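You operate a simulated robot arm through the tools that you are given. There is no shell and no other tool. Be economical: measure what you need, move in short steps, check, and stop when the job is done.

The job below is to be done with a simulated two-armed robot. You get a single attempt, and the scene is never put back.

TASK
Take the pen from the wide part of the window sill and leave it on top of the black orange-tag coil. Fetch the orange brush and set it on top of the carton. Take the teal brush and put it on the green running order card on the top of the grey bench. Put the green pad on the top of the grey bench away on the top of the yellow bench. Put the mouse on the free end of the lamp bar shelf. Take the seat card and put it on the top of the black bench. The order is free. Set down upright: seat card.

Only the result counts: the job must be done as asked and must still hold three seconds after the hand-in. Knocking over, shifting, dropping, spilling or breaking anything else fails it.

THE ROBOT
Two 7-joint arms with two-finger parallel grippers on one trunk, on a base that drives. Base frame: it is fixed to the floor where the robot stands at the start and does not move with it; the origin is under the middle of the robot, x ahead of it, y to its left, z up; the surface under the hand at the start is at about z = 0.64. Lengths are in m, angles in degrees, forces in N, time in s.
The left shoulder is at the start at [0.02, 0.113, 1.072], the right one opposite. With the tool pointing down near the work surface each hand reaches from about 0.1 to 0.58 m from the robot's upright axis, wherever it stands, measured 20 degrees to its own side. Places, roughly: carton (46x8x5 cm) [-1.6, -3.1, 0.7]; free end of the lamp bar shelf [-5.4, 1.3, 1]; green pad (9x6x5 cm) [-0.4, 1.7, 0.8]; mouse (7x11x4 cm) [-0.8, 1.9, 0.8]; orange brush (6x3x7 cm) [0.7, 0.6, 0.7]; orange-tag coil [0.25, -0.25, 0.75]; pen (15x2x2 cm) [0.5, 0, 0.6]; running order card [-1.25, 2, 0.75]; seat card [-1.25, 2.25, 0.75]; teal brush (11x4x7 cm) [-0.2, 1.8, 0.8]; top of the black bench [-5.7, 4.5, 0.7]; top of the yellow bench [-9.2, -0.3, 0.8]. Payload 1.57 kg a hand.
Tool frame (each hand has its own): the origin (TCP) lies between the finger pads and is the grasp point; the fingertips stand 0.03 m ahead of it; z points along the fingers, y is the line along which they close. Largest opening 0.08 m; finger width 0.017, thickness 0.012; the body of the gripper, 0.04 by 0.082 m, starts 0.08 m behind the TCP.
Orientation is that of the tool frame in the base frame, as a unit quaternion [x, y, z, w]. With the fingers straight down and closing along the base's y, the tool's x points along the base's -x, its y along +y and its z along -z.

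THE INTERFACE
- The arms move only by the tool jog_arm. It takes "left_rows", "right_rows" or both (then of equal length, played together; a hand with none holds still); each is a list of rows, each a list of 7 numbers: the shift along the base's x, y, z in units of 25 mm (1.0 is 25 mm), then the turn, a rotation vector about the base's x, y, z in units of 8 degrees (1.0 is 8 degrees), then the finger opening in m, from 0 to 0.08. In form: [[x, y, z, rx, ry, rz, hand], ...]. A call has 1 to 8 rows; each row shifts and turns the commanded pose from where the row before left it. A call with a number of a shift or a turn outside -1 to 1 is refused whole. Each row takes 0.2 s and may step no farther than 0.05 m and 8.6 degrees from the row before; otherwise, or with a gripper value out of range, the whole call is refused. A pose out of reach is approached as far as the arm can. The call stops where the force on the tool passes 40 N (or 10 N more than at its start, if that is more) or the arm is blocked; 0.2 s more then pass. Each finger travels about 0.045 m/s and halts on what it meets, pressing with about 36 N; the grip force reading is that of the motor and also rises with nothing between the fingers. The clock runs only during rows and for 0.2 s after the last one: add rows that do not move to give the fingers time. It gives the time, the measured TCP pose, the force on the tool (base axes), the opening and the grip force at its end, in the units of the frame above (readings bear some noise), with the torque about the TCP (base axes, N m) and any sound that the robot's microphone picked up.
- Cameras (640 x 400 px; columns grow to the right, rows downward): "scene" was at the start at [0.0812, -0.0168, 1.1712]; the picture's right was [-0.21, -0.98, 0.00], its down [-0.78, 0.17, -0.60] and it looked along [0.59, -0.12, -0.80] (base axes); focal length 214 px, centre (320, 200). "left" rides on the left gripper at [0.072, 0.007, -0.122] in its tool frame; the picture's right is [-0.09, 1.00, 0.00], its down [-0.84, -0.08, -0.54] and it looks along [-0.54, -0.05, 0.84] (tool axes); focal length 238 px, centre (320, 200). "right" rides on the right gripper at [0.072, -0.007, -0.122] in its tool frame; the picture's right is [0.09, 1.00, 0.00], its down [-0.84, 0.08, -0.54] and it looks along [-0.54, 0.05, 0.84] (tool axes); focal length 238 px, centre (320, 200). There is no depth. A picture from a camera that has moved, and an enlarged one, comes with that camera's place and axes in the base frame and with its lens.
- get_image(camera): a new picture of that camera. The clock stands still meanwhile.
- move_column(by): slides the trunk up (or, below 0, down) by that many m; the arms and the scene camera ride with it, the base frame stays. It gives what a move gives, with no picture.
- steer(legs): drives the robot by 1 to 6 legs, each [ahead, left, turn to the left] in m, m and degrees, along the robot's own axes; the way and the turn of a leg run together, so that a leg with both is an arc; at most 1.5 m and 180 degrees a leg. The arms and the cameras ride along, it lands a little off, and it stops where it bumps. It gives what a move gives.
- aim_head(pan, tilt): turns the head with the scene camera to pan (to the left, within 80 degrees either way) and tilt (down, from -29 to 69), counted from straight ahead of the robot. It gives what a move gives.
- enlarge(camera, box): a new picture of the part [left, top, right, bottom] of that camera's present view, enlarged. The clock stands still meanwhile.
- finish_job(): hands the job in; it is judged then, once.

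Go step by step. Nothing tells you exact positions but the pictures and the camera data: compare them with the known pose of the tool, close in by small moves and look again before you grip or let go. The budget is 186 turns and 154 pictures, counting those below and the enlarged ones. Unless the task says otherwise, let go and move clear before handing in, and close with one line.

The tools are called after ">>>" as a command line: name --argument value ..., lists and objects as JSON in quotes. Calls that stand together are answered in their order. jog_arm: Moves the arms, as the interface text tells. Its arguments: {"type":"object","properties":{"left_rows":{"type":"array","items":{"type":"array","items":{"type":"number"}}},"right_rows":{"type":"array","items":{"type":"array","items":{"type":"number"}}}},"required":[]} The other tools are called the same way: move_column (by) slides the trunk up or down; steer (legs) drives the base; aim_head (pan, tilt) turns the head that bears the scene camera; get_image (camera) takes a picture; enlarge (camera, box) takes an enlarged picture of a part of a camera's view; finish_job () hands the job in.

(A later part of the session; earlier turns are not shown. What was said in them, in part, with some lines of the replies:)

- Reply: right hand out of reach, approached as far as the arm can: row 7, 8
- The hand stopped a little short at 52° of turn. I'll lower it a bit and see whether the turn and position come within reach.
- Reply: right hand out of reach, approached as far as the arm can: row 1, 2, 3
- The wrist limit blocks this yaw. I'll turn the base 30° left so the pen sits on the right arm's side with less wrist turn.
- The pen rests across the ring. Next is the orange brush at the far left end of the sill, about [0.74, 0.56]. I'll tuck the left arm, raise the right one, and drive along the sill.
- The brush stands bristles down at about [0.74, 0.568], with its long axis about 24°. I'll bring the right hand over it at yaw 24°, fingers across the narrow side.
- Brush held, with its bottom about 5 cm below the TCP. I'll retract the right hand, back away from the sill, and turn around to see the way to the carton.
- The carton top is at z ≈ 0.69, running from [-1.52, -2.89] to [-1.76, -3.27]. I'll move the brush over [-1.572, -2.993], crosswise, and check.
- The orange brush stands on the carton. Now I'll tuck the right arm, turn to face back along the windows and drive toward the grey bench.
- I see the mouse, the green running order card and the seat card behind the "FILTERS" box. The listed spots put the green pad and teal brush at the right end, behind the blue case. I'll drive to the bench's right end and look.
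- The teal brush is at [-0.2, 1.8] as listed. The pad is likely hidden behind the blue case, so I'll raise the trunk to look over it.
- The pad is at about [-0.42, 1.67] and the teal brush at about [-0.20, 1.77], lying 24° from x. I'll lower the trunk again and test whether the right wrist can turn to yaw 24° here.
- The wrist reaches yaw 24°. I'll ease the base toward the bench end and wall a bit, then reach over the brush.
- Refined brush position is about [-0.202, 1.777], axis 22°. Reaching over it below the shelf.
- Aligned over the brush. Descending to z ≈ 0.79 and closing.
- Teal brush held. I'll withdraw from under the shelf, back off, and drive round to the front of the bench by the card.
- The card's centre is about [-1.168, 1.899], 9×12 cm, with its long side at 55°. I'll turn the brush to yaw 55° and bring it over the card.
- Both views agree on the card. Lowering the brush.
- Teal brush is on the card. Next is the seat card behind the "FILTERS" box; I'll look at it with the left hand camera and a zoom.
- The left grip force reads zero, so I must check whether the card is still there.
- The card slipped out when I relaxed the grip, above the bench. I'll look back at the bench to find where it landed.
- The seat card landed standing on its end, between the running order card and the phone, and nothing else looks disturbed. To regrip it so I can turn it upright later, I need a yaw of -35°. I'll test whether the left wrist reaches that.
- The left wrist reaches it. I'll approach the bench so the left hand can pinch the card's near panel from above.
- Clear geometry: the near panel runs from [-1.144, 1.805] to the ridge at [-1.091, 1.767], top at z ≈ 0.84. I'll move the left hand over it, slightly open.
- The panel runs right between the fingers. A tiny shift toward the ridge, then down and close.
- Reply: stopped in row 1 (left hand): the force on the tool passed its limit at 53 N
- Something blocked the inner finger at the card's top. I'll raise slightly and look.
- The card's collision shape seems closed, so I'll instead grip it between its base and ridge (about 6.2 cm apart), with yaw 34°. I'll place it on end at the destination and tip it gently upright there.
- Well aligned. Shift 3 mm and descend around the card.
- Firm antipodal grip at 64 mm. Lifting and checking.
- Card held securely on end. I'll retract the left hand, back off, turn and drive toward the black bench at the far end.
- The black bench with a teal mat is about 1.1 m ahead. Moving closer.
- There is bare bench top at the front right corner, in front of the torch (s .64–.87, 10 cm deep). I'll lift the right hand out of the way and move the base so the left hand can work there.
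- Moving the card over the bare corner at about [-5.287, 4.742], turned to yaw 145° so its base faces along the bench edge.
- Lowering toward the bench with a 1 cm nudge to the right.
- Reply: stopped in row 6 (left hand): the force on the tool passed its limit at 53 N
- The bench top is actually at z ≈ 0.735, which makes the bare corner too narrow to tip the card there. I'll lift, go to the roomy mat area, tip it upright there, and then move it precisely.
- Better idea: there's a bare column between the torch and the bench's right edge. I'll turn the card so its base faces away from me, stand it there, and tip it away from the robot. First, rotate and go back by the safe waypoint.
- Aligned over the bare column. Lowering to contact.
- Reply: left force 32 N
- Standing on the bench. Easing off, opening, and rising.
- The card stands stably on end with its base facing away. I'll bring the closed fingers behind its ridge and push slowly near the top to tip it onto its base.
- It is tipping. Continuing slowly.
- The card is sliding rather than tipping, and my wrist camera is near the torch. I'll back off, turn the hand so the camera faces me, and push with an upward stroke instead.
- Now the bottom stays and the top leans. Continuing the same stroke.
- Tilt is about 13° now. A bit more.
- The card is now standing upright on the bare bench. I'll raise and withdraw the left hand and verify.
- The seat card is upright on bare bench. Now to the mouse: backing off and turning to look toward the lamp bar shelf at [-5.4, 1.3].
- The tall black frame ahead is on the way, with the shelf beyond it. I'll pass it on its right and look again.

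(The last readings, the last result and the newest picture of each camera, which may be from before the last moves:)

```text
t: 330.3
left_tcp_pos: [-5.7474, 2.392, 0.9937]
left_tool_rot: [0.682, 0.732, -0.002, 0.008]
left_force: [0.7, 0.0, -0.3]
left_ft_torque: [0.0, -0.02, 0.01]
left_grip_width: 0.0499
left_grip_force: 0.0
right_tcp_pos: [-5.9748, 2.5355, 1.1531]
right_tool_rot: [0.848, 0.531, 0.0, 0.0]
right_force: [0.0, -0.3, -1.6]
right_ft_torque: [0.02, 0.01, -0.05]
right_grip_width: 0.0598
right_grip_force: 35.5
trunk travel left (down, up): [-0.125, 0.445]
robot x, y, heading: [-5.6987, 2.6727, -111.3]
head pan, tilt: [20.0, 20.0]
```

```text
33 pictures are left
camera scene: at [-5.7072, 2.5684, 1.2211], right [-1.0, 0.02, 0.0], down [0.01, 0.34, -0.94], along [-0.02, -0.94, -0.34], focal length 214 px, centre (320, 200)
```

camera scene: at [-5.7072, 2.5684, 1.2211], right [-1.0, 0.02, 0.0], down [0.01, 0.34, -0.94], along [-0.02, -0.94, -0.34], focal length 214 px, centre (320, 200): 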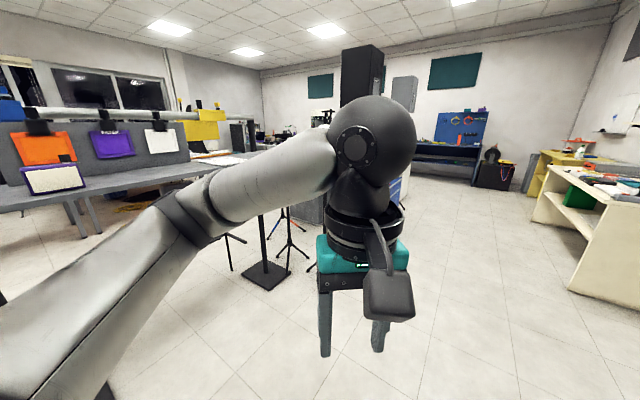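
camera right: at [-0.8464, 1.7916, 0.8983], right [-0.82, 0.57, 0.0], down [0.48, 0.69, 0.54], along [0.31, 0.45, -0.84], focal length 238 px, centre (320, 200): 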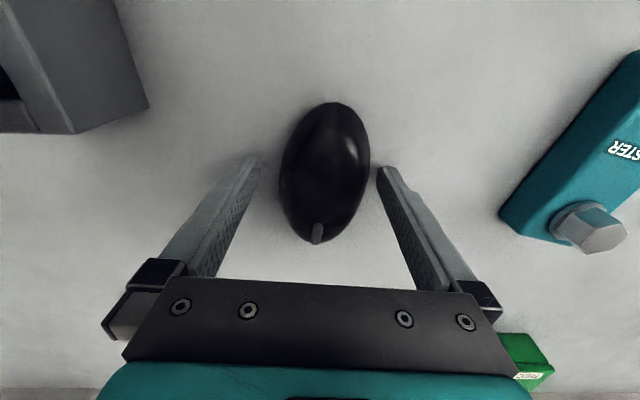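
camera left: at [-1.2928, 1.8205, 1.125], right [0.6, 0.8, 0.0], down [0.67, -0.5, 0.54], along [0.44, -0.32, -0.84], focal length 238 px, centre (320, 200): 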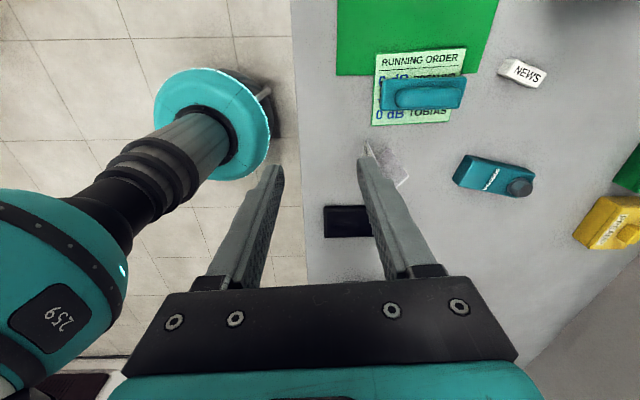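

The lamp bar with coloured frames and its grey shelf is to the left; its free end is hidden behind my arm. I'll raise the trunk, move on a bit and turn to face that end.

>>> move_column --by 0.25

>>> steer --legs '[[0.65, 0, 0], [0, 0, 50]]'

>>> aim_head --pan 0 --tilt 30

>>> get_image --camera "scene"

```text
t: 332.9
left_tcp_pos: [-5.7479, 2.3911, 1.2437]
left_tool_rot: [0.682, 0.731, -0.001, 0.008]
left_force: [0.2, 0.3, -0.4]
left_ft_torque: [-0.02, 0.02, -0.01]
left_grip_width: 0.0499
left_grip_force: 0.0
right_tcp_pos: [-5.976, 2.5358, 1.4041]
right_tool_rot: [0.847, 0.531, 0.001, 0.0]
right_force: [0.3, 0.7, -0.9]
right_ft_torque: [0.03, -0.03, -0.02]
right_grip_width: 0.0599
right_grip_force: 36.1
trunk travel left (down, up): [-0.375, 0.195]
robot x, y, heading: [-5.7019, 2.6704, -111.2]
head pan, tilt: [20.0, 20.0]
```

```text
t: 338.7
left_tcp_pos: [-5.7444, 1.8542, 1.2454]
left_tool_rot: [0.305, 0.952, 0.002, 0.009]
left_force: [-0.4, -0.2, 0.7]
left_ft_torque: [0.0, 0.0, -0.01]
left_grip_width: 0.0501
left_grip_force: 0.1
right_tcp_pos: [-6.0007, 1.7699, 1.4048]
right_tool_rot: [0.54, 0.842, 0.0, 0.0]
right_force: [0.1, -0.5, -1.5]
right_ft_torque: [0.02, 0.01, 0.01]
right_grip_width: 0.0602
right_grip_force: 36.7
trunk travel left (down, up): [-0.375, 0.195]
robot x, y, heading: [-5.93, 2.0693, -61.0]
head pan, tilt: [20.0, 20.0]
```

```text
t: 339.5
left_tcp_pos: [-5.7441, 1.8529, 1.2443]
left_tool_rot: [0.306, 0.952, 0.002, 0.008]
left_force: [0.0, 0.1, -1.1]
left_ft_torque: [-0.02, 0.04, -0.01]
left_grip_width: 0.0501
left_grip_force: 0.0
right_tcp_pos: [-6.0, 1.7703, 1.404]
right_tool_rot: [0.54, 0.841, 0.0, -0.001]
right_force: [0.8, -0.2, -1.1]
right_ft_torque: [0.0, -0.03, -0.03]
right_grip_width: 0.0599
right_grip_force: 36.0
trunk travel left (down, up): [-0.375, 0.195]
robot x, y, heading: [-5.9325, 2.0696, -60.6]
head pan, tilt: [0.0, 30.0]
```

```text
32 pictures are left
camera scene: at [-5.883, 1.9794, 1.455], right [-0.87, -0.49, 0.0], down [-0.24, 0.44, -0.87], along [0.42, -0.76, -0.5], focal length 214 px, centre (320, 200)
```

scene: 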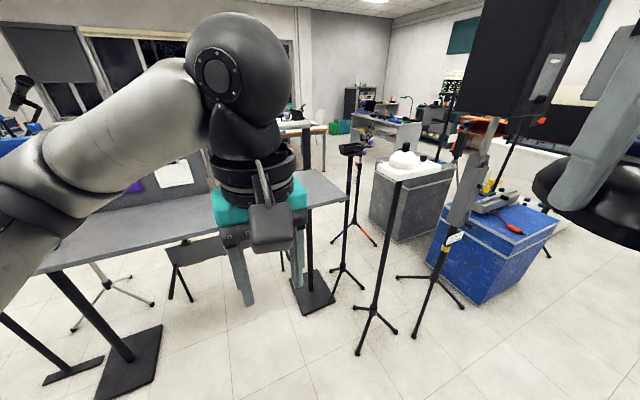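

The shelf plank is at z ≈ 1.0, its free end running to about [-5.6, 1.23]–[-5.34, 1.02]. Tripods stand beyond it. I'll face it squarely, keeping left of the tripods, with the spot for the mouse near [-5.36, 1.31].

>>> steer --legs '[[0, 0, 25.3], [0.46, -0.04, 0]]'

>>> aim_head --pan -15 --tilt 45

>>> get_image --camera "scene"

```text
t: 343.6
left_tcp_pos: [-5.3258, 1.6525, 1.2454]
left_tool_rot: [0.094, 0.996, 0.003, 0.007]
left_force: [0.3, -0.2, 0.2]
left_ft_torque: [0.02, 0.01, -0.01]
left_grip_width: 0.0498
left_grip_force: 0.0
right_tcp_pos: [-5.5232, 1.467, 1.4037]
right_tool_rot: [0.347, 0.938, -0.001, 0.0]
right_force: [0.1, -0.1, -0.7]
right_ft_torque: [0.06, 0.02, 0.03]
right_grip_width: 0.06
right_grip_force: 35.9
trunk travel left (down, up): [-0.375, 0.195]
robot x, y, heading: [-5.5852, 1.7674, -35.7]
head pan, tilt: [0.0, 30.0]
```

```text
t: 344.3
left_tcp_pos: [-5.3269, 1.6519, 1.2426]
left_tool_rot: [0.093, 0.996, 0.004, 0.008]
left_force: [-0.4, -0.2, 0.0]
left_ft_torque: [-0.01, 0.01, 0.01]
left_grip_width: 0.05
left_grip_force: 0.2
right_tcp_pos: [-5.5234, 1.4679, 1.4051]
right_tool_rot: [0.347, 0.938, 0.001, 0.0]
right_force: [-0.6, 1.0, -0.9]
right_ft_torque: [-0.01, 0.03, 0.0]
right_grip_width: 0.0597
right_grip_force: 35.9
trunk travel left (down, up): [-0.375, 0.195]
robot x, y, heading: [-5.5835, 1.7689, -35.8]
head pan, tilt: [-15.0, 45.0]
```

```text
31 pictures are left
camera scene: at [-5.5268, 1.6984, 1.4324], right [-0.78, -0.63, 0.0], down [-0.45, 0.55, -0.71], along [0.45, -0.55, -0.71], focal length 214 px, centre (320, 200)
```

scene: 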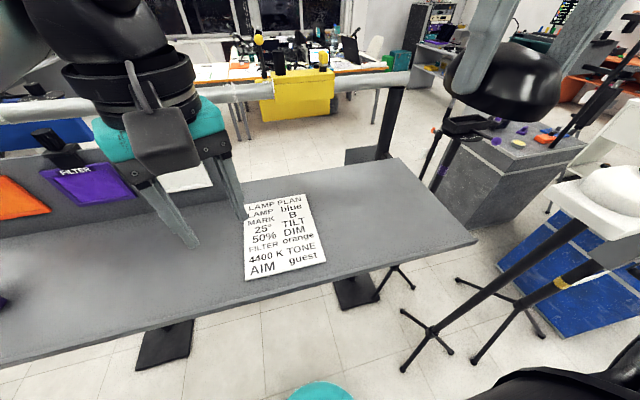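

The free end, right of the "LAMP PLAN" sheet, is clear. I'll bring the mouse over about [-5.42, 1.27].

>>> jog_arm --right_rows '[[0.51, -0.99, -0.5, 0, 0, 0, 0.03], [0.51, -0.99, -1, 0, 0, 0, 0.03], [0.51, -0.99, -1, 0, 0, 0, 0.03], [0.51, -0.99, -1, 0, 0, 0, 0.03], [0.51, -0.99, -1, 0, 0, 0, 0.03], [0.51, -0.99, -1, 0, 0, 0, 0.03], [0.51, -0.99, -1, 0, 0, 0, 0.03], [0.51, -0.99, -1, 0, 0, 0, 0.03]]'

>>> jog_arm --right_rows '[[0, 0, -1, 0, 0, 0, 0.03], [0, 0, -1, 0, 0, 0, 0.03], [0, 0, -1, 0, 0, 0, 0.03], [0, 0, -0.6, 0, 0, 0, 0.03]]'

>>> get_image --camera "scene"

```text
t: 346.1
left_tcp_pos: [-5.3261, 1.6522, 1.2431]
left_tool_rot: [0.093, 0.996, 0.004, 0.008]
left_force: [0.4, 0.2, 0.5]
left_ft_torque: [0.01, 0.03, 0.01]
left_grip_width: 0.0501
left_grip_force: 0.1
right_tcp_pos: [-5.4192, 1.2665, 1.2129]
right_tool_rot: [0.347, 0.938, -0.001, -0.001]
right_force: [-0.9, 0.3, -1.0]
right_ft_torque: [0.0, -0.01, -0.01]
right_grip_width: 0.0601
right_grip_force: 35.9
trunk travel left (down, up): [-0.375, 0.195]
robot x, y, heading: [-5.5847, 1.7683, -36.1]
head pan, tilt: [-15.0, 45.0]
```

```text
t: 347.1
left_tcp_pos: [-5.3257, 1.6529, 1.2446]
left_tool_rot: [0.093, 0.996, 0.003, 0.008]
left_force: [0.2, -0.2, 0.1]
left_ft_torque: [0.0, -0.01, 0.0]
left_grip_width: 0.0499
left_grip_force: 0.1
right_tcp_pos: [-5.4204, 1.2685, 1.1246]
right_tool_rot: [0.348, 0.938, 0.001, 0.0]
right_force: [0.0, 0.3, -1.2]
right_ft_torque: [0.0, 0.03, 0.01]
right_grip_width: 0.0598
right_grip_force: 35.9
trunk travel left (down, up): [-0.375, 0.195]
robot x, y, heading: [-5.5853, 1.7693, -35.9]
head pan, tilt: [-15.0, 45.0]
```

```text
30 pictures are left
camera scene: at [-5.5269, 1.6982, 1.4324], right [-0.78, -0.63, 0.0], down [-0.45, 0.55, -0.71], along [0.45, -0.55, -0.71], focal length 214 px, centre (320, 200)
```

scene: 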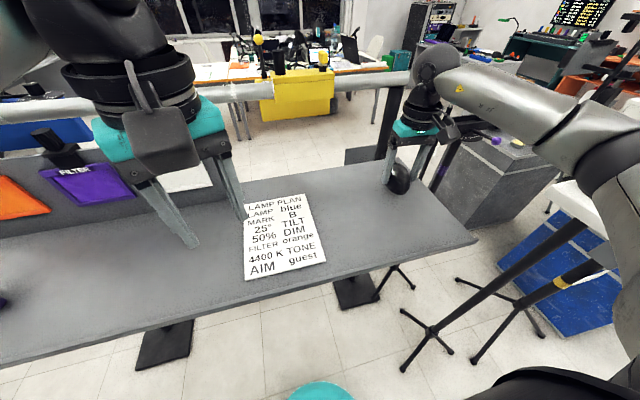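

>>> jog_arm --right_rows '[[0, 0, -1, 0, 0, 0, 0.03], [0, 0, -1, 0, 0, 0, 0.03], [0, 0, -0.6, 0, 0, 0, 0.03], [0, 0, 0, 0, 0, 0, 0.03]]'

>>> enlarge --camera "scene" --box '[300, 110, 500, 270]'

```text
t: 348.0
left_tcp_pos: [-5.3263, 1.6531, 1.2445]
left_tool_rot: [0.094, 0.995, 0.003, 0.009]
left_force: [0.5, -0.6, -0.7]
left_ft_torque: [0.0, 0.02, -0.01]
left_grip_width: 0.0501
left_grip_force: 0.0
right_tcp_pos: [-5.4188, 1.2649, 1.071]
right_tool_rot: [0.349, 0.937, -0.003, 0.008]
right_force: [-1.1, 1.9, 14.2]
right_ft_torque: [-0.04, 0.46, -0.12]
right_grip_width: 0.06
right_grip_force: 36.4
trunk travel left (down, up): [-0.375, 0.195]
robot x, y, heading: [-5.5842, 1.7723, -35.5]
head pan, tilt: [-15.0, 45.0]
stopped in row 4 (right hand): the force on the tool passed its limit at 45 N (the readings are from after the stop); the commanded pose is now the measured one
```

```text
2.50 times, centred on (400, 190) of scene
camera zoom: at [-5.5269, 1.6989, 1.4324], right [-0.78, -0.63, 0.0], down [-0.45, 0.55, -0.71], along [0.45, -0.55, -0.71], focal length 536 px, centre (120, 225)
```

zoom: 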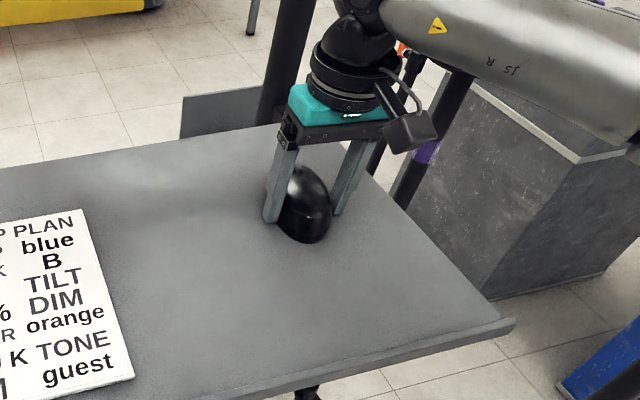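

Contact made on the shelf. Easing up, releasing and rising.

>>> jog_arm --right_rows '[[0, 0, 0.06, 0, 0, 0, 0.03], [0, 0, 0, 0, 0, 0, 0.065], [0, 0, 0, 0, 0, 0, 0.08], [0, 0, 0, 0, 0, 0, 0.08], [0, 0, 1, 0, 0, 0, 0.08], [0, 0, 1, 0, 0, 0, 0.08], [0, 0, 1, 0, 0, 0, 0.08], [0, 0, 1, 0, 0, 0, 0.08]]'

>>> enlarge --camera "scene" --box '[300, 110, 500, 270]'

```text
t: 349.8
left_tcp_pos: [-5.326, 1.6529, 1.2444]
left_tool_rot: [0.093, 0.996, 0.003, 0.008]
left_force: [0.5, -0.1, -0.1]
left_ft_torque: [0.02, 0.0, 0.0]
left_grip_width: 0.0501
left_grip_force: 0.1
right_tcp_pos: [-5.419, 1.2655, 1.17]
right_tool_rot: [0.349, 0.937, -0.001, 0.007]
right_force: [-0.1, 0.8, 0.7]
right_ft_torque: [-0.01, 0.02, -0.03]
right_grip_width: 0.0797
right_grip_force: 0.1
trunk travel left (down, up): [-0.375, 0.195]
robot x, y, heading: [-5.5862, 1.7687, -35.9]
head pan, tilt: [-15.0, 45.0]
```

```text
2.50 times, centred on (400, 190) of scene
camera zoom: at [-5.5269, 1.6985, 1.4324], right [-0.78, -0.63, 0.0], down [-0.45, 0.55, -0.71], along [0.45, -0.55, -0.71], focal length 536 px, centre (120, 225)
```

zoom: 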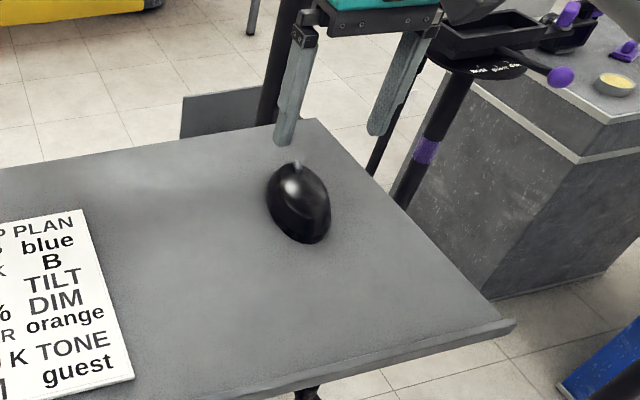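

The mouse rests on the free end. Now I'll retract, lower the trunk, and drive back toward the grey bench's right end for the green pad.

>>> jog_arm --right_rows '[[-0.5, 0.9, 1, 0, 0, 0, 0.08], [-0.5, 0.9, 1, 0, 0, 0, 0.08], [-0.5, 0.9, 1, 0, 0, 0, 0.08], [-0.5, 0.9, 0, 0, 0, 0, 0.08], [-0.5, 0.9, 0, 0, 0, 0, 0.08], [-0.5, 0.9, 0, 0, 0, 0, 0.08], [-0.5, 0.9, 0, 0, 0, 0, 0.08]]'

>>> steer --legs '[[-0.57, 0, 0], [0, 0, 90.6], [1.0, 0, 0], [0.95, 0, 0], [0, 0, 90]]'

>>> move_column --by -0.25

```text
t: 351.4
left_tcp_pos: [-5.3257, 1.6528, 1.245]
left_tool_rot: [0.093, 0.996, 0.004, 0.008]
left_force: [0.0, -1.0, 0.0]
left_ft_torque: [0.0, -0.04, 0.0]
left_grip_width: 0.05
left_grip_force: 0.0
right_tcp_pos: [-5.5066, 1.4251, 1.2443]
right_tool_rot: [0.349, 0.937, -0.002, 0.008]
right_force: [-0.1, -0.1, -0.3]
right_ft_torque: [0.01, 0.02, -0.02]
right_grip_width: 0.0797
right_grip_force: 0.1
trunk travel left (down, up): [-0.375, 0.195]
robot x, y, heading: [-5.5847, 1.7685, -36.0]
head pan, tilt: [-15.0, 45.0]
```

```text
t: 371.7
left_tcp_pos: [-5.2041, 3.8245, 1.2443]
left_tool_rot: [0.995, -0.096, -0.008, 0.004]
left_force: [0.1, -0.8, 0.3]
left_ft_torque: [0.01, 0.02, 0.03]
left_grip_width: 0.05
left_grip_force: 0.0
right_tcp_pos: [-5.0222, 4.0541, 1.2449]
right_tool_rot: [0.936, -0.351, -0.006, -0.001]
right_force: [0.5, -0.3, 0.2]
right_ft_torque: [-0.02, -0.01, 0.05]
right_grip_width: 0.08
right_grip_force: 0.0
trunk travel left (down, up): [-0.375, 0.195]
robot x, y, heading: [-4.9436, 3.7078, 144.0]
head pan, tilt: [-15.0, 45.0]
```

```text
t: 374.2
left_tcp_pos: [-5.2044, 3.8242, 0.9945]
left_tool_rot: [0.995, -0.097, -0.008, 0.003]
left_force: [-0.1, 0.0, 0.2]
left_ft_torque: [0.01, -0.02, 0.01]
left_grip_width: 0.05
left_grip_force: 0.1
right_tcp_pos: [-5.0223, 4.0529, 0.9944]
right_tool_rot: [0.937, -0.35, -0.007, -0.001]
right_force: [0.4, -0.1, -0.7]
right_ft_torque: [0.01, 0.02, 0.0]
right_grip_width: 0.08
right_grip_force: 0.1
trunk travel left (down, up): [-0.125, 0.445]
robot x, y, heading: [-4.9491, 3.7046, 143.9]
head pan, tilt: [-15.0, 45.0]
```

>>> steer --legs '[[0, 0, 0.8], [-1.44, 0, 0], [-1.44, 0, 0], [-1.44, 0, 0], [-1.35, 0, 0]]'

```text
t: 401.3
left_tcp_pos: [-0.6977, 0.4928, 0.9947]
left_tool_rot: [0.994, -0.113, -0.008, 0.004]
left_force: [0.6, 0.7, -0.3]
left_ft_torque: [0.01, 0.03, 0.0]
left_grip_width: 0.0501
left_grip_force: 0.0
right_tcp_pos: [-0.5078, 0.7142, 0.9941]
right_tool_rot: [0.931, -0.366, -0.006, -0.002]
right_force: [0.2, -0.1, 0.0]
right_ft_torque: [0.03, 0.0, 0.04]
right_grip_width: 0.0802
right_grip_force: 0.0
trunk travel left (down, up): [-0.125, 0.445]
robot x, y, heading: [-0.4415, 0.3632, 142.0]
head pan, tilt: [-15.0, 45.0]
```

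>>> steer --legs '[[0, 0, 2.7], [0, -0.93, 0], [0.12, 0, 0]]'

>>> aim_head --pan -5 --tilt 40

>>> get_image --camera "scene"

```text
t: 407.4
left_tcp_pos: [-0.276, 1.2929, 0.9945]
left_tool_rot: [0.996, -0.085, -0.007, 0.004]
left_force: [0.0, 0.1, 0.2]
left_ft_torque: [-0.02, -0.02, -0.02]
left_grip_width: 0.0502
left_grip_force: 0.0
right_tcp_pos: [-0.0994, 1.5249, 0.9942]
right_tool_rot: [0.94, -0.34, -0.006, -0.001]
right_force: [0.1, 0.8, -0.1]
right_ft_torque: [0.02, -0.01, 0.02]
right_grip_width: 0.0797
right_grip_force: 0.1
trunk travel left (down, up): [-0.125, 0.445]
robot x, y, heading: [-0.0106, 1.1794, 145.2]
head pan, tilt: [-15.0, 45.0]
```

```text
t: 408.1
left_tcp_pos: [-0.2749, 1.2926, 0.9946]
left_tool_rot: [0.996, -0.084, -0.008, 0.004]
left_force: [0.1, 1.0, 0.2]
left_ft_torque: [-0.03, 0.01, 0.0]
left_grip_width: 0.0499
left_grip_force: 0.0
right_tcp_pos: [-0.0983, 1.5251, 0.9936]
right_tool_rot: [0.94, -0.34, -0.006, -0.002]
right_force: [-0.1, -0.6, 0.3]
right_ft_torque: [-0.03, -0.02, 0.0]
right_grip_width: 0.0801
right_grip_force: 0.1
trunk travel left (down, up): [-0.125, 0.445]
robot x, y, heading: [-0.0133, 1.1824, 145.1]
head pan, tilt: [-5.0, 40.0]
```

```text
27 pictures are left
camera scene: at [-0.0879, 1.2402, 1.1896], right [0.64, 0.77, 0.0], down [0.49, -0.41, -0.77], along [-0.59, 0.49, -0.64], focal length 214 px, centre (320, 200)
```

scene: 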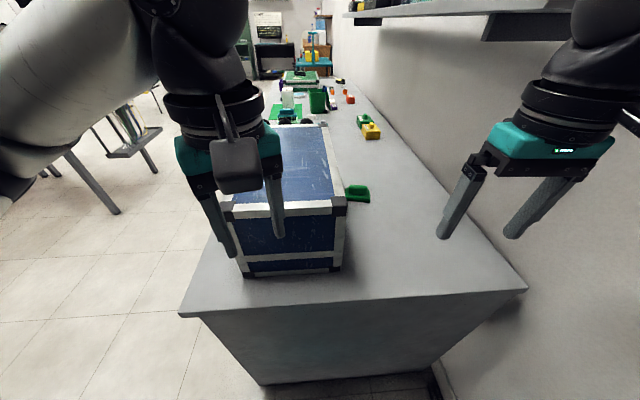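

The pad is visible behind the case at about [-0.42, 1.67]. I'll lift the left hand clear of the case, creep forward 5 cm, and bring the right hand low along behind the case.

>>> jog_arm --left_rows '[[0.3, -0.2, 1, 0, 0, 0, 0.05], [0.5, -0.3, 1, 0, 0, 0, 0.05], [0.5, -0.3, 1, 0, 0, 0, 0.05], [0.5, -0.3, 1, 0, 0, 0, 0.05], [0, 0, 1, 0, 0, 0, 0.05]]'

>>> steer --legs '[[0.05, 0, 0]]'

>>> jog_arm --right_rows '[[-0.2, 0, -1, 0, 0, -0.4, 0.08], [-0.8, 0.3, -1, 0, 0, -0.4, 0.08], [-0.9, 0.4, -1, 0, 0, -0.4, 0.08], [-0.9, 0.4, -0.8, 0, 0, -0.4, 0.08], [-0.9, 0.4, 0, 0, 0, 0, 0.08], [-0.9, 0.4, 0, 0, 0, 0, 0.08], [-0.9, 0.4, 0, 0, 0, 0, 0.08], [-0.9, 0.4, 0, 0, 0, 0, 0.08]]'

>>> get_image --camera "right"

```text
t: 409.3
left_tcp_pos: [-0.231, 1.2653, 1.1168]
left_tool_rot: [0.997, -0.08, -0.01, 0.006]
left_force: [-10.4, 9.0, -25.7]
left_ft_torque: [-0.25, 0.87, 0.43]
left_grip_width: 0.0499
left_grip_force: 0.1
right_tcp_pos: [-0.0986, 1.5245, 0.995]
right_tool_rot: [0.94, -0.34, -0.007, -0.002]
right_force: [-0.6, 0.1, 1.2]
right_ft_torque: [0.02, 0.0, -0.04]
right_grip_width: 0.08
right_grip_force: 0.0
trunk travel left (down, up): [-0.125, 0.445]
robot x, y, heading: [-0.0116, 1.1815, 145.1]
head pan, tilt: [-5.0, 40.0]
```

```text
t: 410.2
left_tcp_pos: [-0.2714, 1.2944, 1.1173]
left_tool_rot: [0.996, -0.083, -0.009, 0.006]
left_force: [-25.3, 9.7, -26.3]
left_ft_torque: [-0.3, -1.11, -0.1]
left_grip_width: 0.0502
left_grip_force: 0.1
right_tcp_pos: [-0.1385, 1.5537, 0.994]
right_tool_rot: [0.94, -0.34, -0.007, -0.002]
right_force: [0.1, 0.0, 0.5]
right_ft_torque: [0.06, 0.0, 0.0]
right_grip_width: 0.0801
right_grip_force: 0.1
trunk travel left (down, up): [-0.125, 0.445]
robot x, y, heading: [-0.0557, 1.2089, 145.2]
head pan, tilt: [-5.0, 40.0]
```

```text
t: 412.0
left_tcp_pos: [-0.2707, 1.2941, 1.1159]
left_tool_rot: [0.997, -0.081, -0.006, 0.007]
left_force: [-12.4, 5.3, -6.5]
left_ft_torque: [-0.4, -1.09, 0.04]
left_grip_width: 0.0502
left_grip_force: 0.0
right_tcp_pos: [-0.2977, 1.6193, 0.8986]
right_tool_rot: [0.896, -0.443, -0.006, -0.003]
right_force: [-0.4, -0.4, -0.7]
right_ft_torque: [0.03, -0.02, -0.01]
right_grip_width: 0.0799
right_grip_force: 0.1
trunk travel left (down, up): [-0.125, 0.445]
robot x, y, heading: [-0.0539, 1.2063, 144.9]
head pan, tilt: [-5.0, 40.0]
```

```text
26 pictures are left
camera right: at [-0.2471, 1.5656, 1.0196], right [-0.73, -0.68, 0.0], down [-0.57, 0.61, 0.55], along [-0.38, 0.41, -0.83], focal length 238 px, centre (320, 200)
```

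right: 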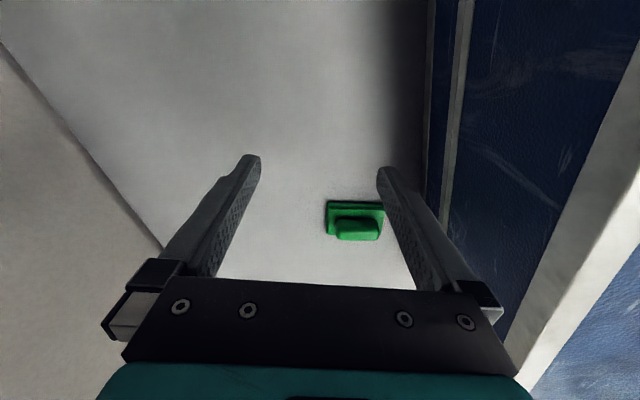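

The left hand was pressing against the robot's own body, so I'll ease it outward. The pad's axis is about 43° and its knob centre about [-0.418, 1.679]; I'm moving the right hand over it.

>>> jog_arm --left_rows '[[-0.8, 0.5, 0, 0, 0, 0, 0.05], [-0.8, 0.5, 0, 0, 0, 0, 0.05], [-0.8, 0.5, 0, 0, 0, 0, 0.05], [0, 0, 0, 0, 0, 0, 0.05], [0, 0, 0, 0, 0, 0, 0.05], [0, 0, 0, 0, 0, 0, 0.05]]' --right_rows '[[-0.8, 0.4, 0, 0, 0, 0.35, 0.08], [-0.8, 0.4, 0, 0, 0, 0.35, 0.08], [-0.8, 0.4, 0, 0, 0, 0, 0.08], [-0.8, 0.4, 0, 0, 0, 0, 0.08], [-0.8, 0.4, 0, 0, 0, 0, 0.08], [-0.8, 0.4, 0, 0, 0, 0, 0.08]]'

>>> get_image --camera "right"

```text
t: 413.4
left_tcp_pos: [-0.3311, 1.3321, 1.1164]
left_tool_rot: [0.997, -0.083, -0.008, 0.006]
left_force: [-0.1, -0.1, 0.0]
left_ft_torque: [0.02, 0.03, 0.0]
left_grip_width: 0.0496
left_grip_force: 0.1
right_tcp_pos: [-0.4188, 1.6791, 0.9008]
right_tool_rot: [0.918, -0.398, -0.007, -0.003]
right_force: [-0.2, 0.2, 0.1]
right_ft_torque: [0.02, -0.02, -0.01]
right_grip_width: 0.08
right_grip_force: 0.0
trunk travel left (down, up): [-0.125, 0.445]
robot x, y, heading: [-0.0525, 1.2054, 144.8]
head pan, tilt: [-5.0, 40.0]
```

```text
25 pictures are left
camera right: at [-0.3641, 1.63, 1.0198], right [-0.66, -0.75, 0.0], down [-0.62, 0.55, 0.56], along [-0.42, 0.37, -0.83], focal length 238 px, centre (320, 200)
```

right: 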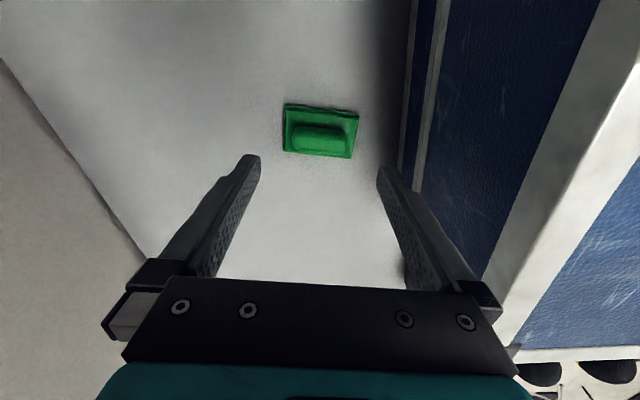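

Aligned. Descending onto the knob.

>>> jog_arm --right_rows '[[-0.3, 0.2, -0.7, 0, 0, 0, 0.08], [0, 0, -1, 0, 0, 0, 0.08], [0, 0, -1, 0, 0, 0, 0.08], [0, 0, -1, 0, 0, 0, 0.08], [0, 0, -0.2, 0, 0, 0, 0.08], [0, 0, 0, 0, 0, 0, 0.08]]'

>>> enlarge --camera "right" --box '[220, 80, 420, 240]'

```text
t: 414.8
left_tcp_pos: [-0.331, 1.3321, 1.1166]
left_tool_rot: [0.997, -0.083, -0.008, 0.006]
left_force: [0.2, 0.9, 0.1]
left_ft_torque: [0.02, 0.0, -0.02]
left_grip_width: 0.0502
left_grip_force: 0.0
right_tcp_pos: [-0.4255, 1.6844, 0.803]
right_tool_rot: [0.917, -0.398, -0.007, -0.002]
right_force: [-0.8, 0.1, -0.2]
right_ft_torque: [0.03, -0.01, 0.03]
right_grip_width: 0.0802
right_grip_force: 0.1
trunk travel left (down, up): [-0.125, 0.445]
robot x, y, heading: [-0.0557, 1.2086, 145.1]
head pan, tilt: [-5.0, 40.0]
```

```text
2.50 times, centred on (320, 160) of right
camera zoom: at [-0.3703, 1.6357, 0.9225], right [-0.67, -0.75, 0.0], down [-0.62, 0.55, 0.55], along [-0.41, 0.37, -0.83], focal length 596 px, centre (320, 300)
```

zoom: 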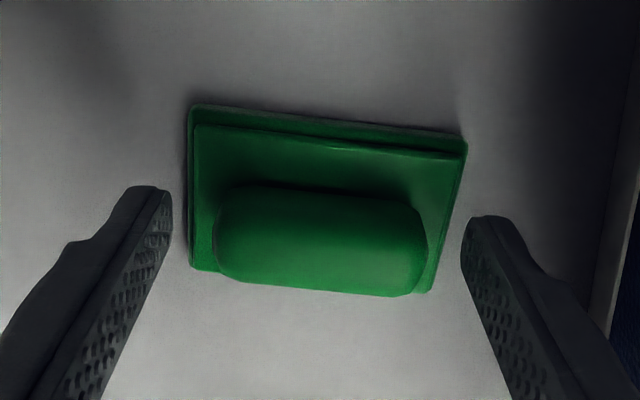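

>>> jog_arm --right_rows '[[0, 0, -0.2, 0, 0, 0, 0.08], [0, 0, 0, 0, 0, 0, 0.06], [0, 0, 0, 0, 0, 0, 0.04], [0, 0, 0, 0, 0, 0, 0.03], [0, 0, 0, 0, 0, 0, 0.03], [0, 0, 0, 0, 0, 0, 0.03]]'

```text
t: 416.2
left_tcp_pos: [-0.3316, 1.3318, 1.1169]
left_tool_rot: [0.997, -0.083, -0.008, 0.005]
left_force: [0.4, 0.1, 0.9]
left_ft_torque: [0.0, 0.01, -0.05]
left_grip_width: 0.05
left_grip_force: 0.0
right_tcp_pos: [-0.4249, 1.6848, 0.7972]
right_tool_rot: [0.917, -0.399, -0.006, -0.002]
right_force: [-0.4, -0.6, 1.4]
right_ft_torque: [-0.06, 0.03, -0.02]
right_grip_width: 0.0602
right_grip_force: 35.6
trunk travel left (down, up): [-0.125, 0.445]
robot x, y, heading: [-0.0539, 1.2106, 144.7]
head pan, tilt: [-5.0, 40.0]
```

Gripped at 60 mm. Lifting a little and checking before withdrawing.

>>> jog_arm --right_rows '[[0, 0, 0.6, 0, 0, 0, 0.03], [0, 0, 1, 0, 0, 0, 0.03], [0, 0, 1, 0, 0, 0, 0.03], [0, 0, 0.6, 0, 0, 0, 0.03], [0, 0, 0, 0, 0, 0, 0.03]]'

>>> get_image --camera "right"

```text
t: 417.4
left_tcp_pos: [-0.3301, 1.332, 1.1167]
left_tool_rot: [0.997, -0.082, -0.009, 0.005]
left_force: [0.1, -1.3, 0.5]
left_ft_torque: [0.0, -0.02, 0.02]
left_grip_width: 0.05
left_grip_force: 0.1
right_tcp_pos: [-0.4271, 1.6842, 0.8775]
right_tool_rot: [0.917, -0.399, -0.007, -0.002]
right_force: [0.5, -0.6, -0.6]
right_ft_torque: [0.06, -0.02, -0.03]
right_grip_width: 0.0601
right_grip_force: 36.4
trunk travel left (down, up): [-0.125, 0.445]
robot x, y, heading: [-0.0529, 1.2111, 145.2]
head pan, tilt: [-5.0, 40.0]
```

```text
23 pictures are left
camera right: at [-0.3719, 1.6363, 0.9989], right [-0.67, -0.75, 0.0], down [-0.62, 0.55, 0.55], along [-0.41, 0.37, -0.83], focal length 238 px, centre (320, 200)
```

right: 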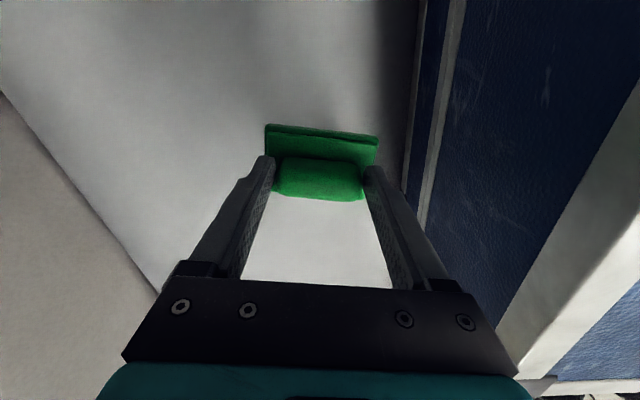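

Pad held. I'll withdraw along the same path, then start the long drive toward the yellow bench.

>>> jog_arm --right_rows '[[0.8, -0.4, 0, 0, 0, 0, 0.03], [0.8, -0.4, 0, 0, 0, 0, 0.03], [0.8, -0.4, 0, 0, 0, 0, 0.03], [0.8, -0.4, 0, 0, 0, 0, 0.03], [0.8, -0.4, 0, 0, 0, 0, 0.03], [0.9, -0.4, 0, 0, 0, 0, 0.03], [0.9, -0.4, 0, 0, 0, 0, 0.03], [0.9, -0.4, 0, 0, 0, 0, 0.03]]'

>>> jog_arm --right_rows '[[0.9, -0.4, 0.6, 0, 0, 0, 0.03], [0.9, -0.4, 0.8, 0, 0, 0, 0.03], [0.9, -0.4, 0.8, 0, 0, 0, 0.03], [0.4, -0.3, 0.8, 0, 0, 0, 0.03]]'

>>> steer --legs '[[-0.25, 0, 0], [0, 0.82, 0], [1.45, 0, 0], [1.45, 0, 0], [1.45, 0, 0]]'

```text
t: 419.2
left_tcp_pos: [-0.3296, 1.3326, 1.1171]
left_tool_rot: [0.996, -0.083, -0.008, 0.005]
left_force: [0.2, -0.5, 1.0]
left_ft_torque: [-0.03, -0.02, -0.01]
left_grip_width: 0.0502
left_grip_force: 0.0
right_tcp_pos: [-0.2584, 1.6051, 0.8758]
right_tool_rot: [0.917, -0.399, -0.008, -0.002]
right_force: [0.1, 0.3, -1.1]
right_ft_torque: [-0.03, 0.0, 0.0]
right_grip_width: 0.0601
right_grip_force: 36.2
trunk travel left (down, up): [-0.125, 0.445]
robot x, y, heading: [-0.0539, 1.2081, 145.4]
head pan, tilt: [-5.0, 40.0]
```

```text
t: 420.2
left_tcp_pos: [-0.3303, 1.3334, 1.1176]
left_tool_rot: [0.997, -0.082, -0.009, 0.005]
left_force: [-0.1, -0.3, 0.2]
left_ft_torque: [0.01, -0.01, 0.01]
left_grip_width: 0.0496
left_grip_force: 0.0
right_tcp_pos: [-0.1824, 1.569, 0.9515]
right_tool_rot: [0.917, -0.399, -0.006, -0.004]
right_force: [0.2, -0.9, -0.3]
right_ft_torque: [0.0, -0.04, -0.03]
right_grip_width: 0.0601
right_grip_force: 36.1
trunk travel left (down, up): [-0.125, 0.445]
robot x, y, heading: [-0.0567, 1.2091, 145.1]
head pan, tilt: [-5.0, 40.0]
```

```text
t: 446.5
left_tcp_pos: [-4.1999, 3.0118, 1.1173]
left_tool_rot: [0.997, -0.073, -0.009, 0.006]
left_force: [-0.4, -0.5, 1.1]
left_ft_torque: [-0.01, 0.03, -0.02]
left_grip_width: 0.0501
left_grip_force: 0.0
right_tcp_pos: [-4.0573, 3.2498, 0.9519]
right_tool_rot: [0.921, -0.39, -0.006, -0.001]
right_force: [0.3, 0.5, -0.3]
right_ft_torque: [0.02, -0.02, -0.01]
right_grip_width: 0.06
right_grip_force: 36.1
trunk travel left (down, up): [-0.125, 0.445]
robot x, y, heading: [-3.9217, 2.8941, 146.0]
head pan, tilt: [-5.0, 40.0]
```

>>> steer --legs '[[1.4, 0, 0], [0, 0, 88.7], [1.45, 0, 0], [1.45, 0, 0]]'

>>> aim_head --pan -10 --tilt 22

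>>> get_image --camera "scene"

```text
t: 470.9
left_tcp_pos: [-6.8841, 1.0339, 1.116]
left_tool_rot: [0.767, 0.642, -0.002, 0.01]
left_force: [0.3, -0.3, 0.9]
left_ft_torque: [0.01, 0.01, 0.02]
left_grip_width: 0.0499
left_grip_force: 0.1
right_tcp_pos: [-7.117, 1.1848, 0.952]
right_tool_rot: [0.932, 0.361, -0.007, 0.003]
right_force: [-0.5, 0.1, -0.2]
right_ft_torque: [0.03, -0.01, 0.0]
right_grip_width: 0.0602
right_grip_force: 35.8
trunk travel left (down, up): [-0.125, 0.445]
robot x, y, heading: [-6.755, 1.314, -125.7]
head pan, tilt: [-5.0, 40.0]
```

```text
t: 471.8
left_tcp_pos: [-6.8845, 1.0353, 1.116]
left_tool_rot: [0.767, 0.642, -0.002, 0.01]
left_force: [-0.2, 0.7, 0.0]
left_ft_torque: [0.0, 0.01, 0.03]
left_grip_width: 0.0501
left_grip_force: 0.1
right_tcp_pos: [-7.1183, 1.1869, 0.9518]
right_tool_rot: [0.933, 0.359, -0.006, 0.004]
right_force: [-0.1, 1.2, -1.0]
right_ft_torque: [0.0, 0.01, 0.03]
right_grip_width: 0.0602
right_grip_force: 35.8
trunk travel left (down, up): [-0.125, 0.445]
robot x, y, heading: [-6.7611, 1.3092, -125.9]
head pan, tilt: [-10.0, 22.0]
```

```text
22 pictures are left
camera scene: at [-6.8313, 1.2355, 1.2177], right [-0.7, 0.71, 0.0], down [0.27, 0.26, -0.93], along [-0.66, -0.65, -0.38], focal length 214 px, centre (320, 200)
```

scene: 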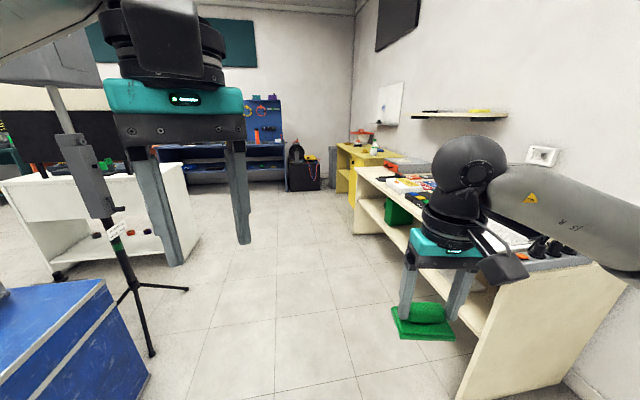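

Yellow bench is ahead to the right, just past the beige bench. Driving on 2.4 m and turning right to face it.

>>> steer --legs '[[1.2, 0, 0.6], [1.2, 0, 0], [0, 0, -90]]'

>>> aim_head --pan 0 --tilt 35

>>> get_image --camera "scene"

```text
t: 487.4
left_tcp_pos: [-8.4091, -0.5562, 1.1171]
left_tool_rot: [0.998, -0.066, -0.008, 0.005]
left_force: [0.5, 0.0, 0.6]
left_ft_torque: [-0.01, 0.0, 0.03]
left_grip_width: 0.0498
left_grip_force: 0.0
right_tcp_pos: [-8.2699, -0.316, 0.9507]
right_tool_rot: [0.924, -0.383, -0.007, -0.001]
right_force: [0.6, -0.1, -1.1]
right_ft_torque: [-0.01, -0.05, 0.01]
right_grip_width: 0.0602
right_grip_force: 35.9
trunk travel left (down, up): [-0.125, 0.445]
robot x, y, heading: [-8.1293, -0.6698, 147.2]
head pan, tilt: [-10.0, 22.0]
```

```text
t: 488.1
left_tcp_pos: [-8.4095, -0.5555, 1.1165]
left_tool_rot: [0.998, -0.066, -0.008, 0.005]
left_force: [0.7, -0.2, -0.7]
left_ft_torque: [-0.02, 0.0, 0.01]
left_grip_width: 0.05
left_grip_force: 0.0
right_tcp_pos: [-8.2683, -0.3154, 0.9507]
right_tool_rot: [0.924, -0.383, -0.007, -0.002]
right_force: [0.9, -0.3, -1.1]
right_ft_torque: [0.01, 0.02, 0.01]
right_grip_width: 0.06
right_grip_force: 35.7
trunk travel left (down, up): [-0.125, 0.445]
robot x, y, heading: [-8.1264, -0.6699, 146.9]
head pan, tilt: [0.0, 35.0]
```

```text
21 pictures are left
camera scene: at [-8.2117, -0.6175, 1.1972], right [0.54, 0.84, 0.0], down [0.48, -0.31, -0.82], along [-0.69, 0.45, -0.57], focal length 214 px, centre (320, 200)
```

scene: 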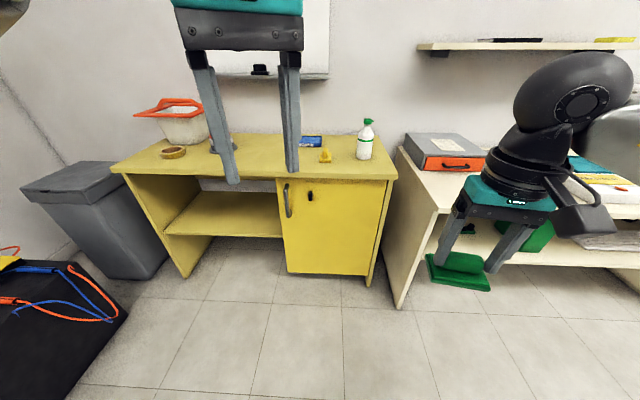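

The yellow bench top is clear in its front middle. I'll move to work there with the right hand.

>>> steer --legs '[[0, 0, -2], [0.44, 0.36, 0]]'

>>> aim_head --pan -10 --tilt 50

>>> get_image --camera "scene"

```text
t: 491.8
left_tcp_pos: [-8.9723, -0.5936, 1.1165]
left_tool_rot: [0.997, -0.077, -0.009, 0.006]
left_force: [-0.7, 0.0, -0.4]
left_ft_torque: [-0.05, 0.0, -0.04]
left_grip_width: 0.05
left_grip_force: 0.0
right_tcp_pos: [-8.8267, -0.3573, 0.9521]
right_tool_rot: [0.919, -0.394, -0.007, -0.002]
right_force: [0.1, -0.3, -0.7]
right_ft_torque: [0.01, -0.03, 0.0]
right_grip_width: 0.0597
right_grip_force: 36.0
trunk travel left (down, up): [-0.125, 0.445]
robot x, y, heading: [-8.6942, -0.712, 145.6]
head pan, tilt: [0.0, 35.0]
```

```text
t: 492.5
left_tcp_pos: [-8.9717, -0.594, 1.1175]
left_tool_rot: [0.997, -0.078, -0.008, 0.005]
left_force: [-0.4, -0.4, 0.2]
left_ft_torque: [0.02, -0.02, -0.01]
left_grip_width: 0.0499
left_grip_force: 0.1
right_tcp_pos: [-8.8267, -0.3567, 0.9519]
right_tool_rot: [0.919, -0.394, -0.007, -0.002]
right_force: [-0.3, -0.7, 0.1]
right_ft_torque: [0.03, 0.0, -0.02]
right_grip_width: 0.06
right_grip_force: 35.7
trunk travel left (down, up): [-0.125, 0.445]
robot x, y, heading: [-8.6952, -0.713, 145.7]
head pan, tilt: [-10.0, 50.0]
```

```text
20 pictures are left
camera scene: at [-8.7586, -0.6561, 1.1755], right [0.7, 0.72, 0.0], down [0.55, -0.53, -0.64], along [-0.46, 0.45, -0.77], focal length 214 px, centre (320, 200)
```

scene: 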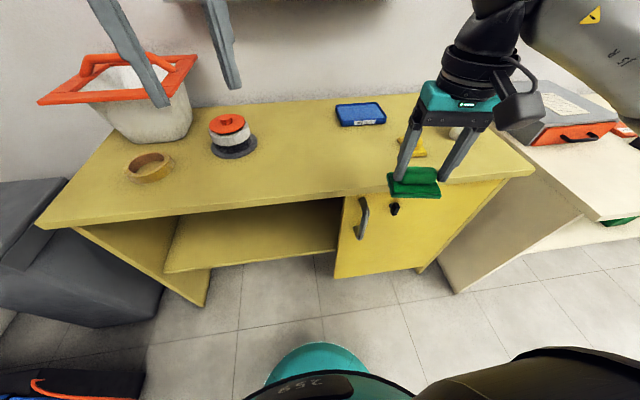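

>>> jog_arm --right_rows '[[-0.97, 0.13, 0, 0, 0, 0, 0.03], [-0.97, 0.13, 0, 0, 0, 0, 0.03], [-0.97, 0.13, 0, 0, 0, 0, 0.03], [-0.97, 0.13, 0, 0, 0, 0, 0.03], [-0.97, 0.13, 0, 0, 0, 0, 0.03], [-0.97, 0.13, 0, 0, 0, 0, 0.03], [-0.97, 0.13, -0.8, 0, 0, 0, 0.03], [-0.97, 0.13, -0.8, 0, 0, 0, 0.03]]'

>>> enlarge --camera "scene" --box '[230, 80, 450, 240]'

```text
t: 494.3
left_tcp_pos: [-8.972, -0.5929, 1.1186]
left_tool_rot: [0.997, -0.077, -0.008, 0.006]
left_force: [0.3, -0.1, 0.0]
left_ft_torque: [-0.02, -0.02, 0.01]
left_grip_width: 0.05
left_grip_force: 0.0
right_tcp_pos: [-9.0196, -0.3303, 0.9131]
right_tool_rot: [0.919, -0.394, -0.007, -0.002]
right_force: [0.8, 0.1, -0.9]
right_ft_torque: [-0.03, 0.01, 0.02]
right_grip_width: 0.0604
right_grip_force: 35.9
trunk travel left (down, up): [-0.125, 0.445]
robot x, y, heading: [-8.6911, -0.713, 145.9]
head pan, tilt: [-10.0, 50.0]
```

```text
2.50 times, centred on (340, 160) of scene
camera zoom: at [-8.7587, -0.6561, 1.1754], right [0.7, 0.72, 0.0], down [0.55, -0.53, -0.64], along [-0.46, 0.45, -0.77], focal length 536 px, centre (270, 300)
```

zoom: 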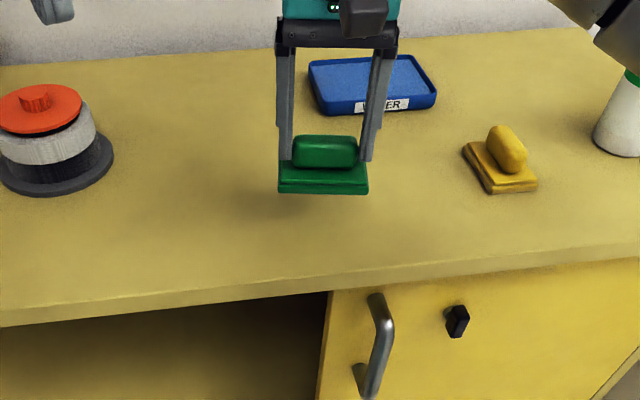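

Clear below. Lowering.

>>> jog_arm --right_rows '[[0, 0, -0.4, 0, 0, 0, 0.03], [0, 0, -0.4, 0, 0, 0, 0.03], [0, 0, -0.4, 0, 0, 0, 0.03], [0, 0, 0, 0, 0, 0, 0.03]]'

>>> jog_arm --right_rows '[[0, 0, -0.2, 0, 0, 0, 0.03], [0, 0, -0.2, 0, 0, 0, 0.03], [0, 0, 0, 0, 0, 0, 0.03]]'

>>> enlarge --camera "scene" --box '[230, 80, 450, 240]'

```text
t: 495.3
left_tcp_pos: [-8.9713, -0.5939, 1.1172]
left_tool_rot: [0.997, -0.078, -0.008, 0.005]
left_force: [-0.5, -0.2, 0.8]
left_ft_torque: [0.0, -0.03, 0.0]
left_grip_width: 0.05
left_grip_force: 0.1
right_tcp_pos: [-9.0202, -0.3331, 0.8816]
right_tool_rot: [0.919, -0.394, -0.007, -0.002]
right_force: [-0.9, -0.5, -0.7]
right_ft_torque: [0.02, 0.01, 0.0]
right_grip_width: 0.0601
right_grip_force: 36.2
trunk travel left (down, up): [-0.125, 0.445]
robot x, y, heading: [-8.692, -0.7153, 145.8]
head pan, tilt: [-10.0, 50.0]
```

```text
t: 496.1
left_tcp_pos: [-8.9732, -0.5941, 1.1168]
left_tool_rot: [0.997, -0.078, -0.008, 0.006]
left_force: [-0.4, -0.2, 0.3]
left_ft_torque: [-0.02, 0.02, -0.02]
left_grip_width: 0.0501
left_grip_force: 0.0
right_tcp_pos: [-9.02, -0.3317, 0.8727]
right_tool_rot: [0.919, -0.394, -0.007, -0.002]
right_force: [0.7, -0.5, -0.6]
right_ft_torque: [-0.01, -0.01, 0.05]
right_grip_width: 0.0598
right_grip_force: 35.7
trunk travel left (down, up): [-0.125, 0.445]
robot x, y, heading: [-8.6954, -0.7133, 145.7]
head pan, tilt: [-10.0, 50.0]
```

```text
2.50 times, centred on (340, 160) of scene
camera zoom: at [-8.7585, -0.6561, 1.1755], right [0.7, 0.72, 0.0], down [0.55, -0.53, -0.64], along [-0.46, 0.45, -0.77], focal length 536 px, centre (270, 300)
```

zoom: 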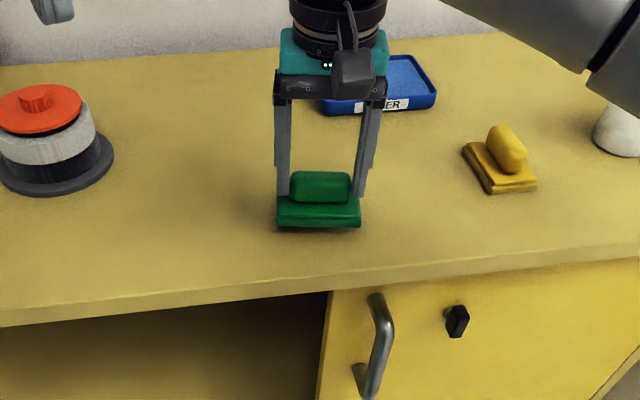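

>>> jog_arm --right_rows '[[0, 0, -0.2, 0, 0, 0, 0.03], [0, 0, -0.1, 0, 0, 0, 0.03], [0, 0, 0, 0, 0, 0, 0.03]]'

>>> jog_arm --right_rows '[[0, 0, -0.12, 0, 0, 0, 0.03], [0, 0, -0.12, 0, 0, 0, 0.03], [0, 0, 0, 0, 0, 0, 0.03]]'

>>> jog_arm --right_rows '[[0, 0, -0.1, 0, 0, 0, 0.03], [0, 0, 0, 0, 0, 0, 0.03]]'

```text
t: 496.9
left_tcp_pos: [-8.9715, -0.5937, 1.1175]
left_tool_rot: [0.997, -0.077, -0.008, 0.005]
left_force: [0.1, -1.7, -0.3]
left_ft_torque: [0.01, 0.03, -0.01]
left_grip_width: 0.0503
left_grip_force: 0.0
right_tcp_pos: [-9.0195, -0.3307, 0.8634]
right_tool_rot: [0.919, -0.394, -0.007, -0.001]
right_force: [0.4, 0.0, -0.9]
right_ft_torque: [-0.03, -0.03, 0.01]
right_grip_width: 0.0602
right_grip_force: 36.1
trunk travel left (down, up): [-0.125, 0.445]
robot x, y, heading: [-8.6938, -0.7117, 145.7]
head pan, tilt: [-10.0, 50.0]
```

```text
t: 497.7
left_tcp_pos: [-8.9726, -0.5935, 1.1167]
left_tool_rot: [0.997, -0.078, -0.009, 0.005]
left_force: [-1.0, -0.5, 1.1]
left_ft_torque: [-0.04, -0.02, 0.03]
left_grip_width: 0.05
left_grip_force: 0.2
right_tcp_pos: [-9.0203, -0.3318, 0.857]
right_tool_rot: [0.919, -0.394, -0.007, -0.001]
right_force: [-0.3, 0.6, -0.4]
right_ft_torque: [0.06, 0.0, 0.0]
right_grip_width: 0.06
right_grip_force: 35.9
trunk travel left (down, up): [-0.125, 0.445]
robot x, y, heading: [-8.6917, -0.7167, 145.7]
head pan, tilt: [-10.0, 50.0]
```

```text
t: 498.3
left_tcp_pos: [-8.9708, -0.5951, 1.1178]
left_tool_rot: [0.997, -0.078, -0.01, 0.006]
left_force: [0.3, -0.3, 0.3]
left_ft_torque: [0.01, -0.03, 0.03]
left_grip_width: 0.05
left_grip_force: 0.1
right_tcp_pos: [-9.0207, -0.3307, 0.8578]
right_tool_rot: [0.919, -0.394, -0.009, -0.003]
right_force: [2.1, 1.3, 14.1]
right_ft_torque: [0.27, -0.42, 0.02]
right_grip_width: 0.0601
right_grip_force: 36.3
trunk travel left (down, up): [-0.125, 0.445]
robot x, y, heading: [-8.6924, -0.7171, 145.6]
head pan, tilt: [-10.0, 50.0]
```

Contact at 0.857. Releasing and rising.

>>> jog_arm --right_rows '[[0, 0, 0.04, 0, 0, 0, 0.03], [0, 0, 0, 0, 0, 0, 0.065], [0, 0, 0, 0, 0, 0, 0.08], [0, 0, 0, 0, 0, 0, 0.08], [0, 0, 1, 0, 0, 0, 0.08], [0, 0, 1, 0, 0, 0, 0.08], [0, 0, 1, 0, 0, 0, 0.08], [0, 0, 1, 0, 0, 0, 0.08]]'

>>> enlarge --camera "scene" --box '[230, 80, 450, 240]'

```text
t: 500.1
left_tcp_pos: [-8.9713, -0.5939, 1.1173]
left_tool_rot: [0.997, -0.076, -0.008, 0.006]
left_force: [0.6, 0.5, 0.5]
left_ft_torque: [0.01, -0.03, -0.02]
left_grip_width: 0.0497
left_grip_force: 0.0
right_tcp_pos: [-9.0196, -0.3321, 0.9563]
right_tool_rot: [0.919, -0.395, -0.006, -0.002]
right_force: [-0.5, -0.1, -1.2]
right_ft_torque: [0.0, 0.0, 0.04]
right_grip_width: 0.0798
right_grip_force: 0.1
trunk travel left (down, up): [-0.125, 0.445]
robot x, y, heading: [-8.6925, -0.7146, 145.8]
head pan, tilt: [-10.0, 50.0]
```

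```text
2.50 times, centred on (340, 160) of scene
camera zoom: at [-8.7585, -0.6562, 1.1755], right [0.7, 0.72, 0.0], down [0.55, -0.53, -0.64], along [-0.46, 0.45, -0.77], focal length 536 px, centre (270, 300)
```

zoom: 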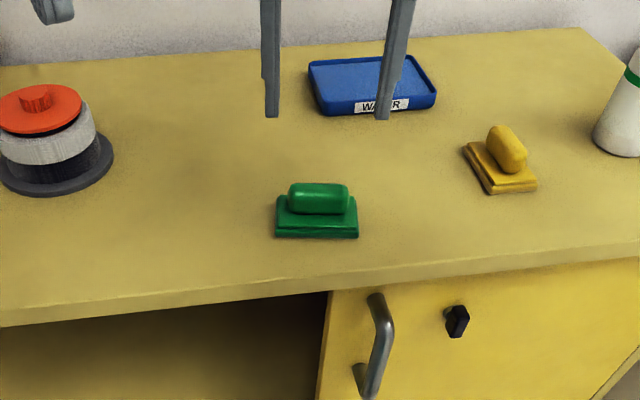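

The green pad rests on the yellow bench, and all six items are placed. I'll back off slightly and hand in.

>>> steer --legs '[[-0.3, 0, 0]]'

>>> finish_job

```text
t: 502.2
left_tcp_pos: [-8.7222, -0.7659, 1.1161]
left_tool_rot: [0.997, -0.077, -0.008, 0.005]
left_force: [0.5, -0.1, -0.4]
left_ft_torque: [0.01, -0.02, 0.0]
left_grip_width: 0.05
left_grip_force: 0.0
right_tcp_pos: [-8.7696, -0.5032, 0.9554]
right_tool_rot: [0.92, -0.393, -0.007, -0.002]
right_force: [0.4, -0.3, 0.4]
right_ft_torque: [0.0, 0.02, 0.0]
right_grip_width: 0.0802
right_grip_force: 0.0
trunk travel left (down, up): [-0.125, 0.445]
robot x, y, heading: [-8.4411, -0.8857, 145.6]
head pan, tilt: [-10.0, 50.0]
```

```text
The job is handed in.
```

All six items are in place and the job is handed in; the seat card slipped from the grip once onto the grey bench, but I saw nothing else disturbed there, and it now stands upright on the black bench.
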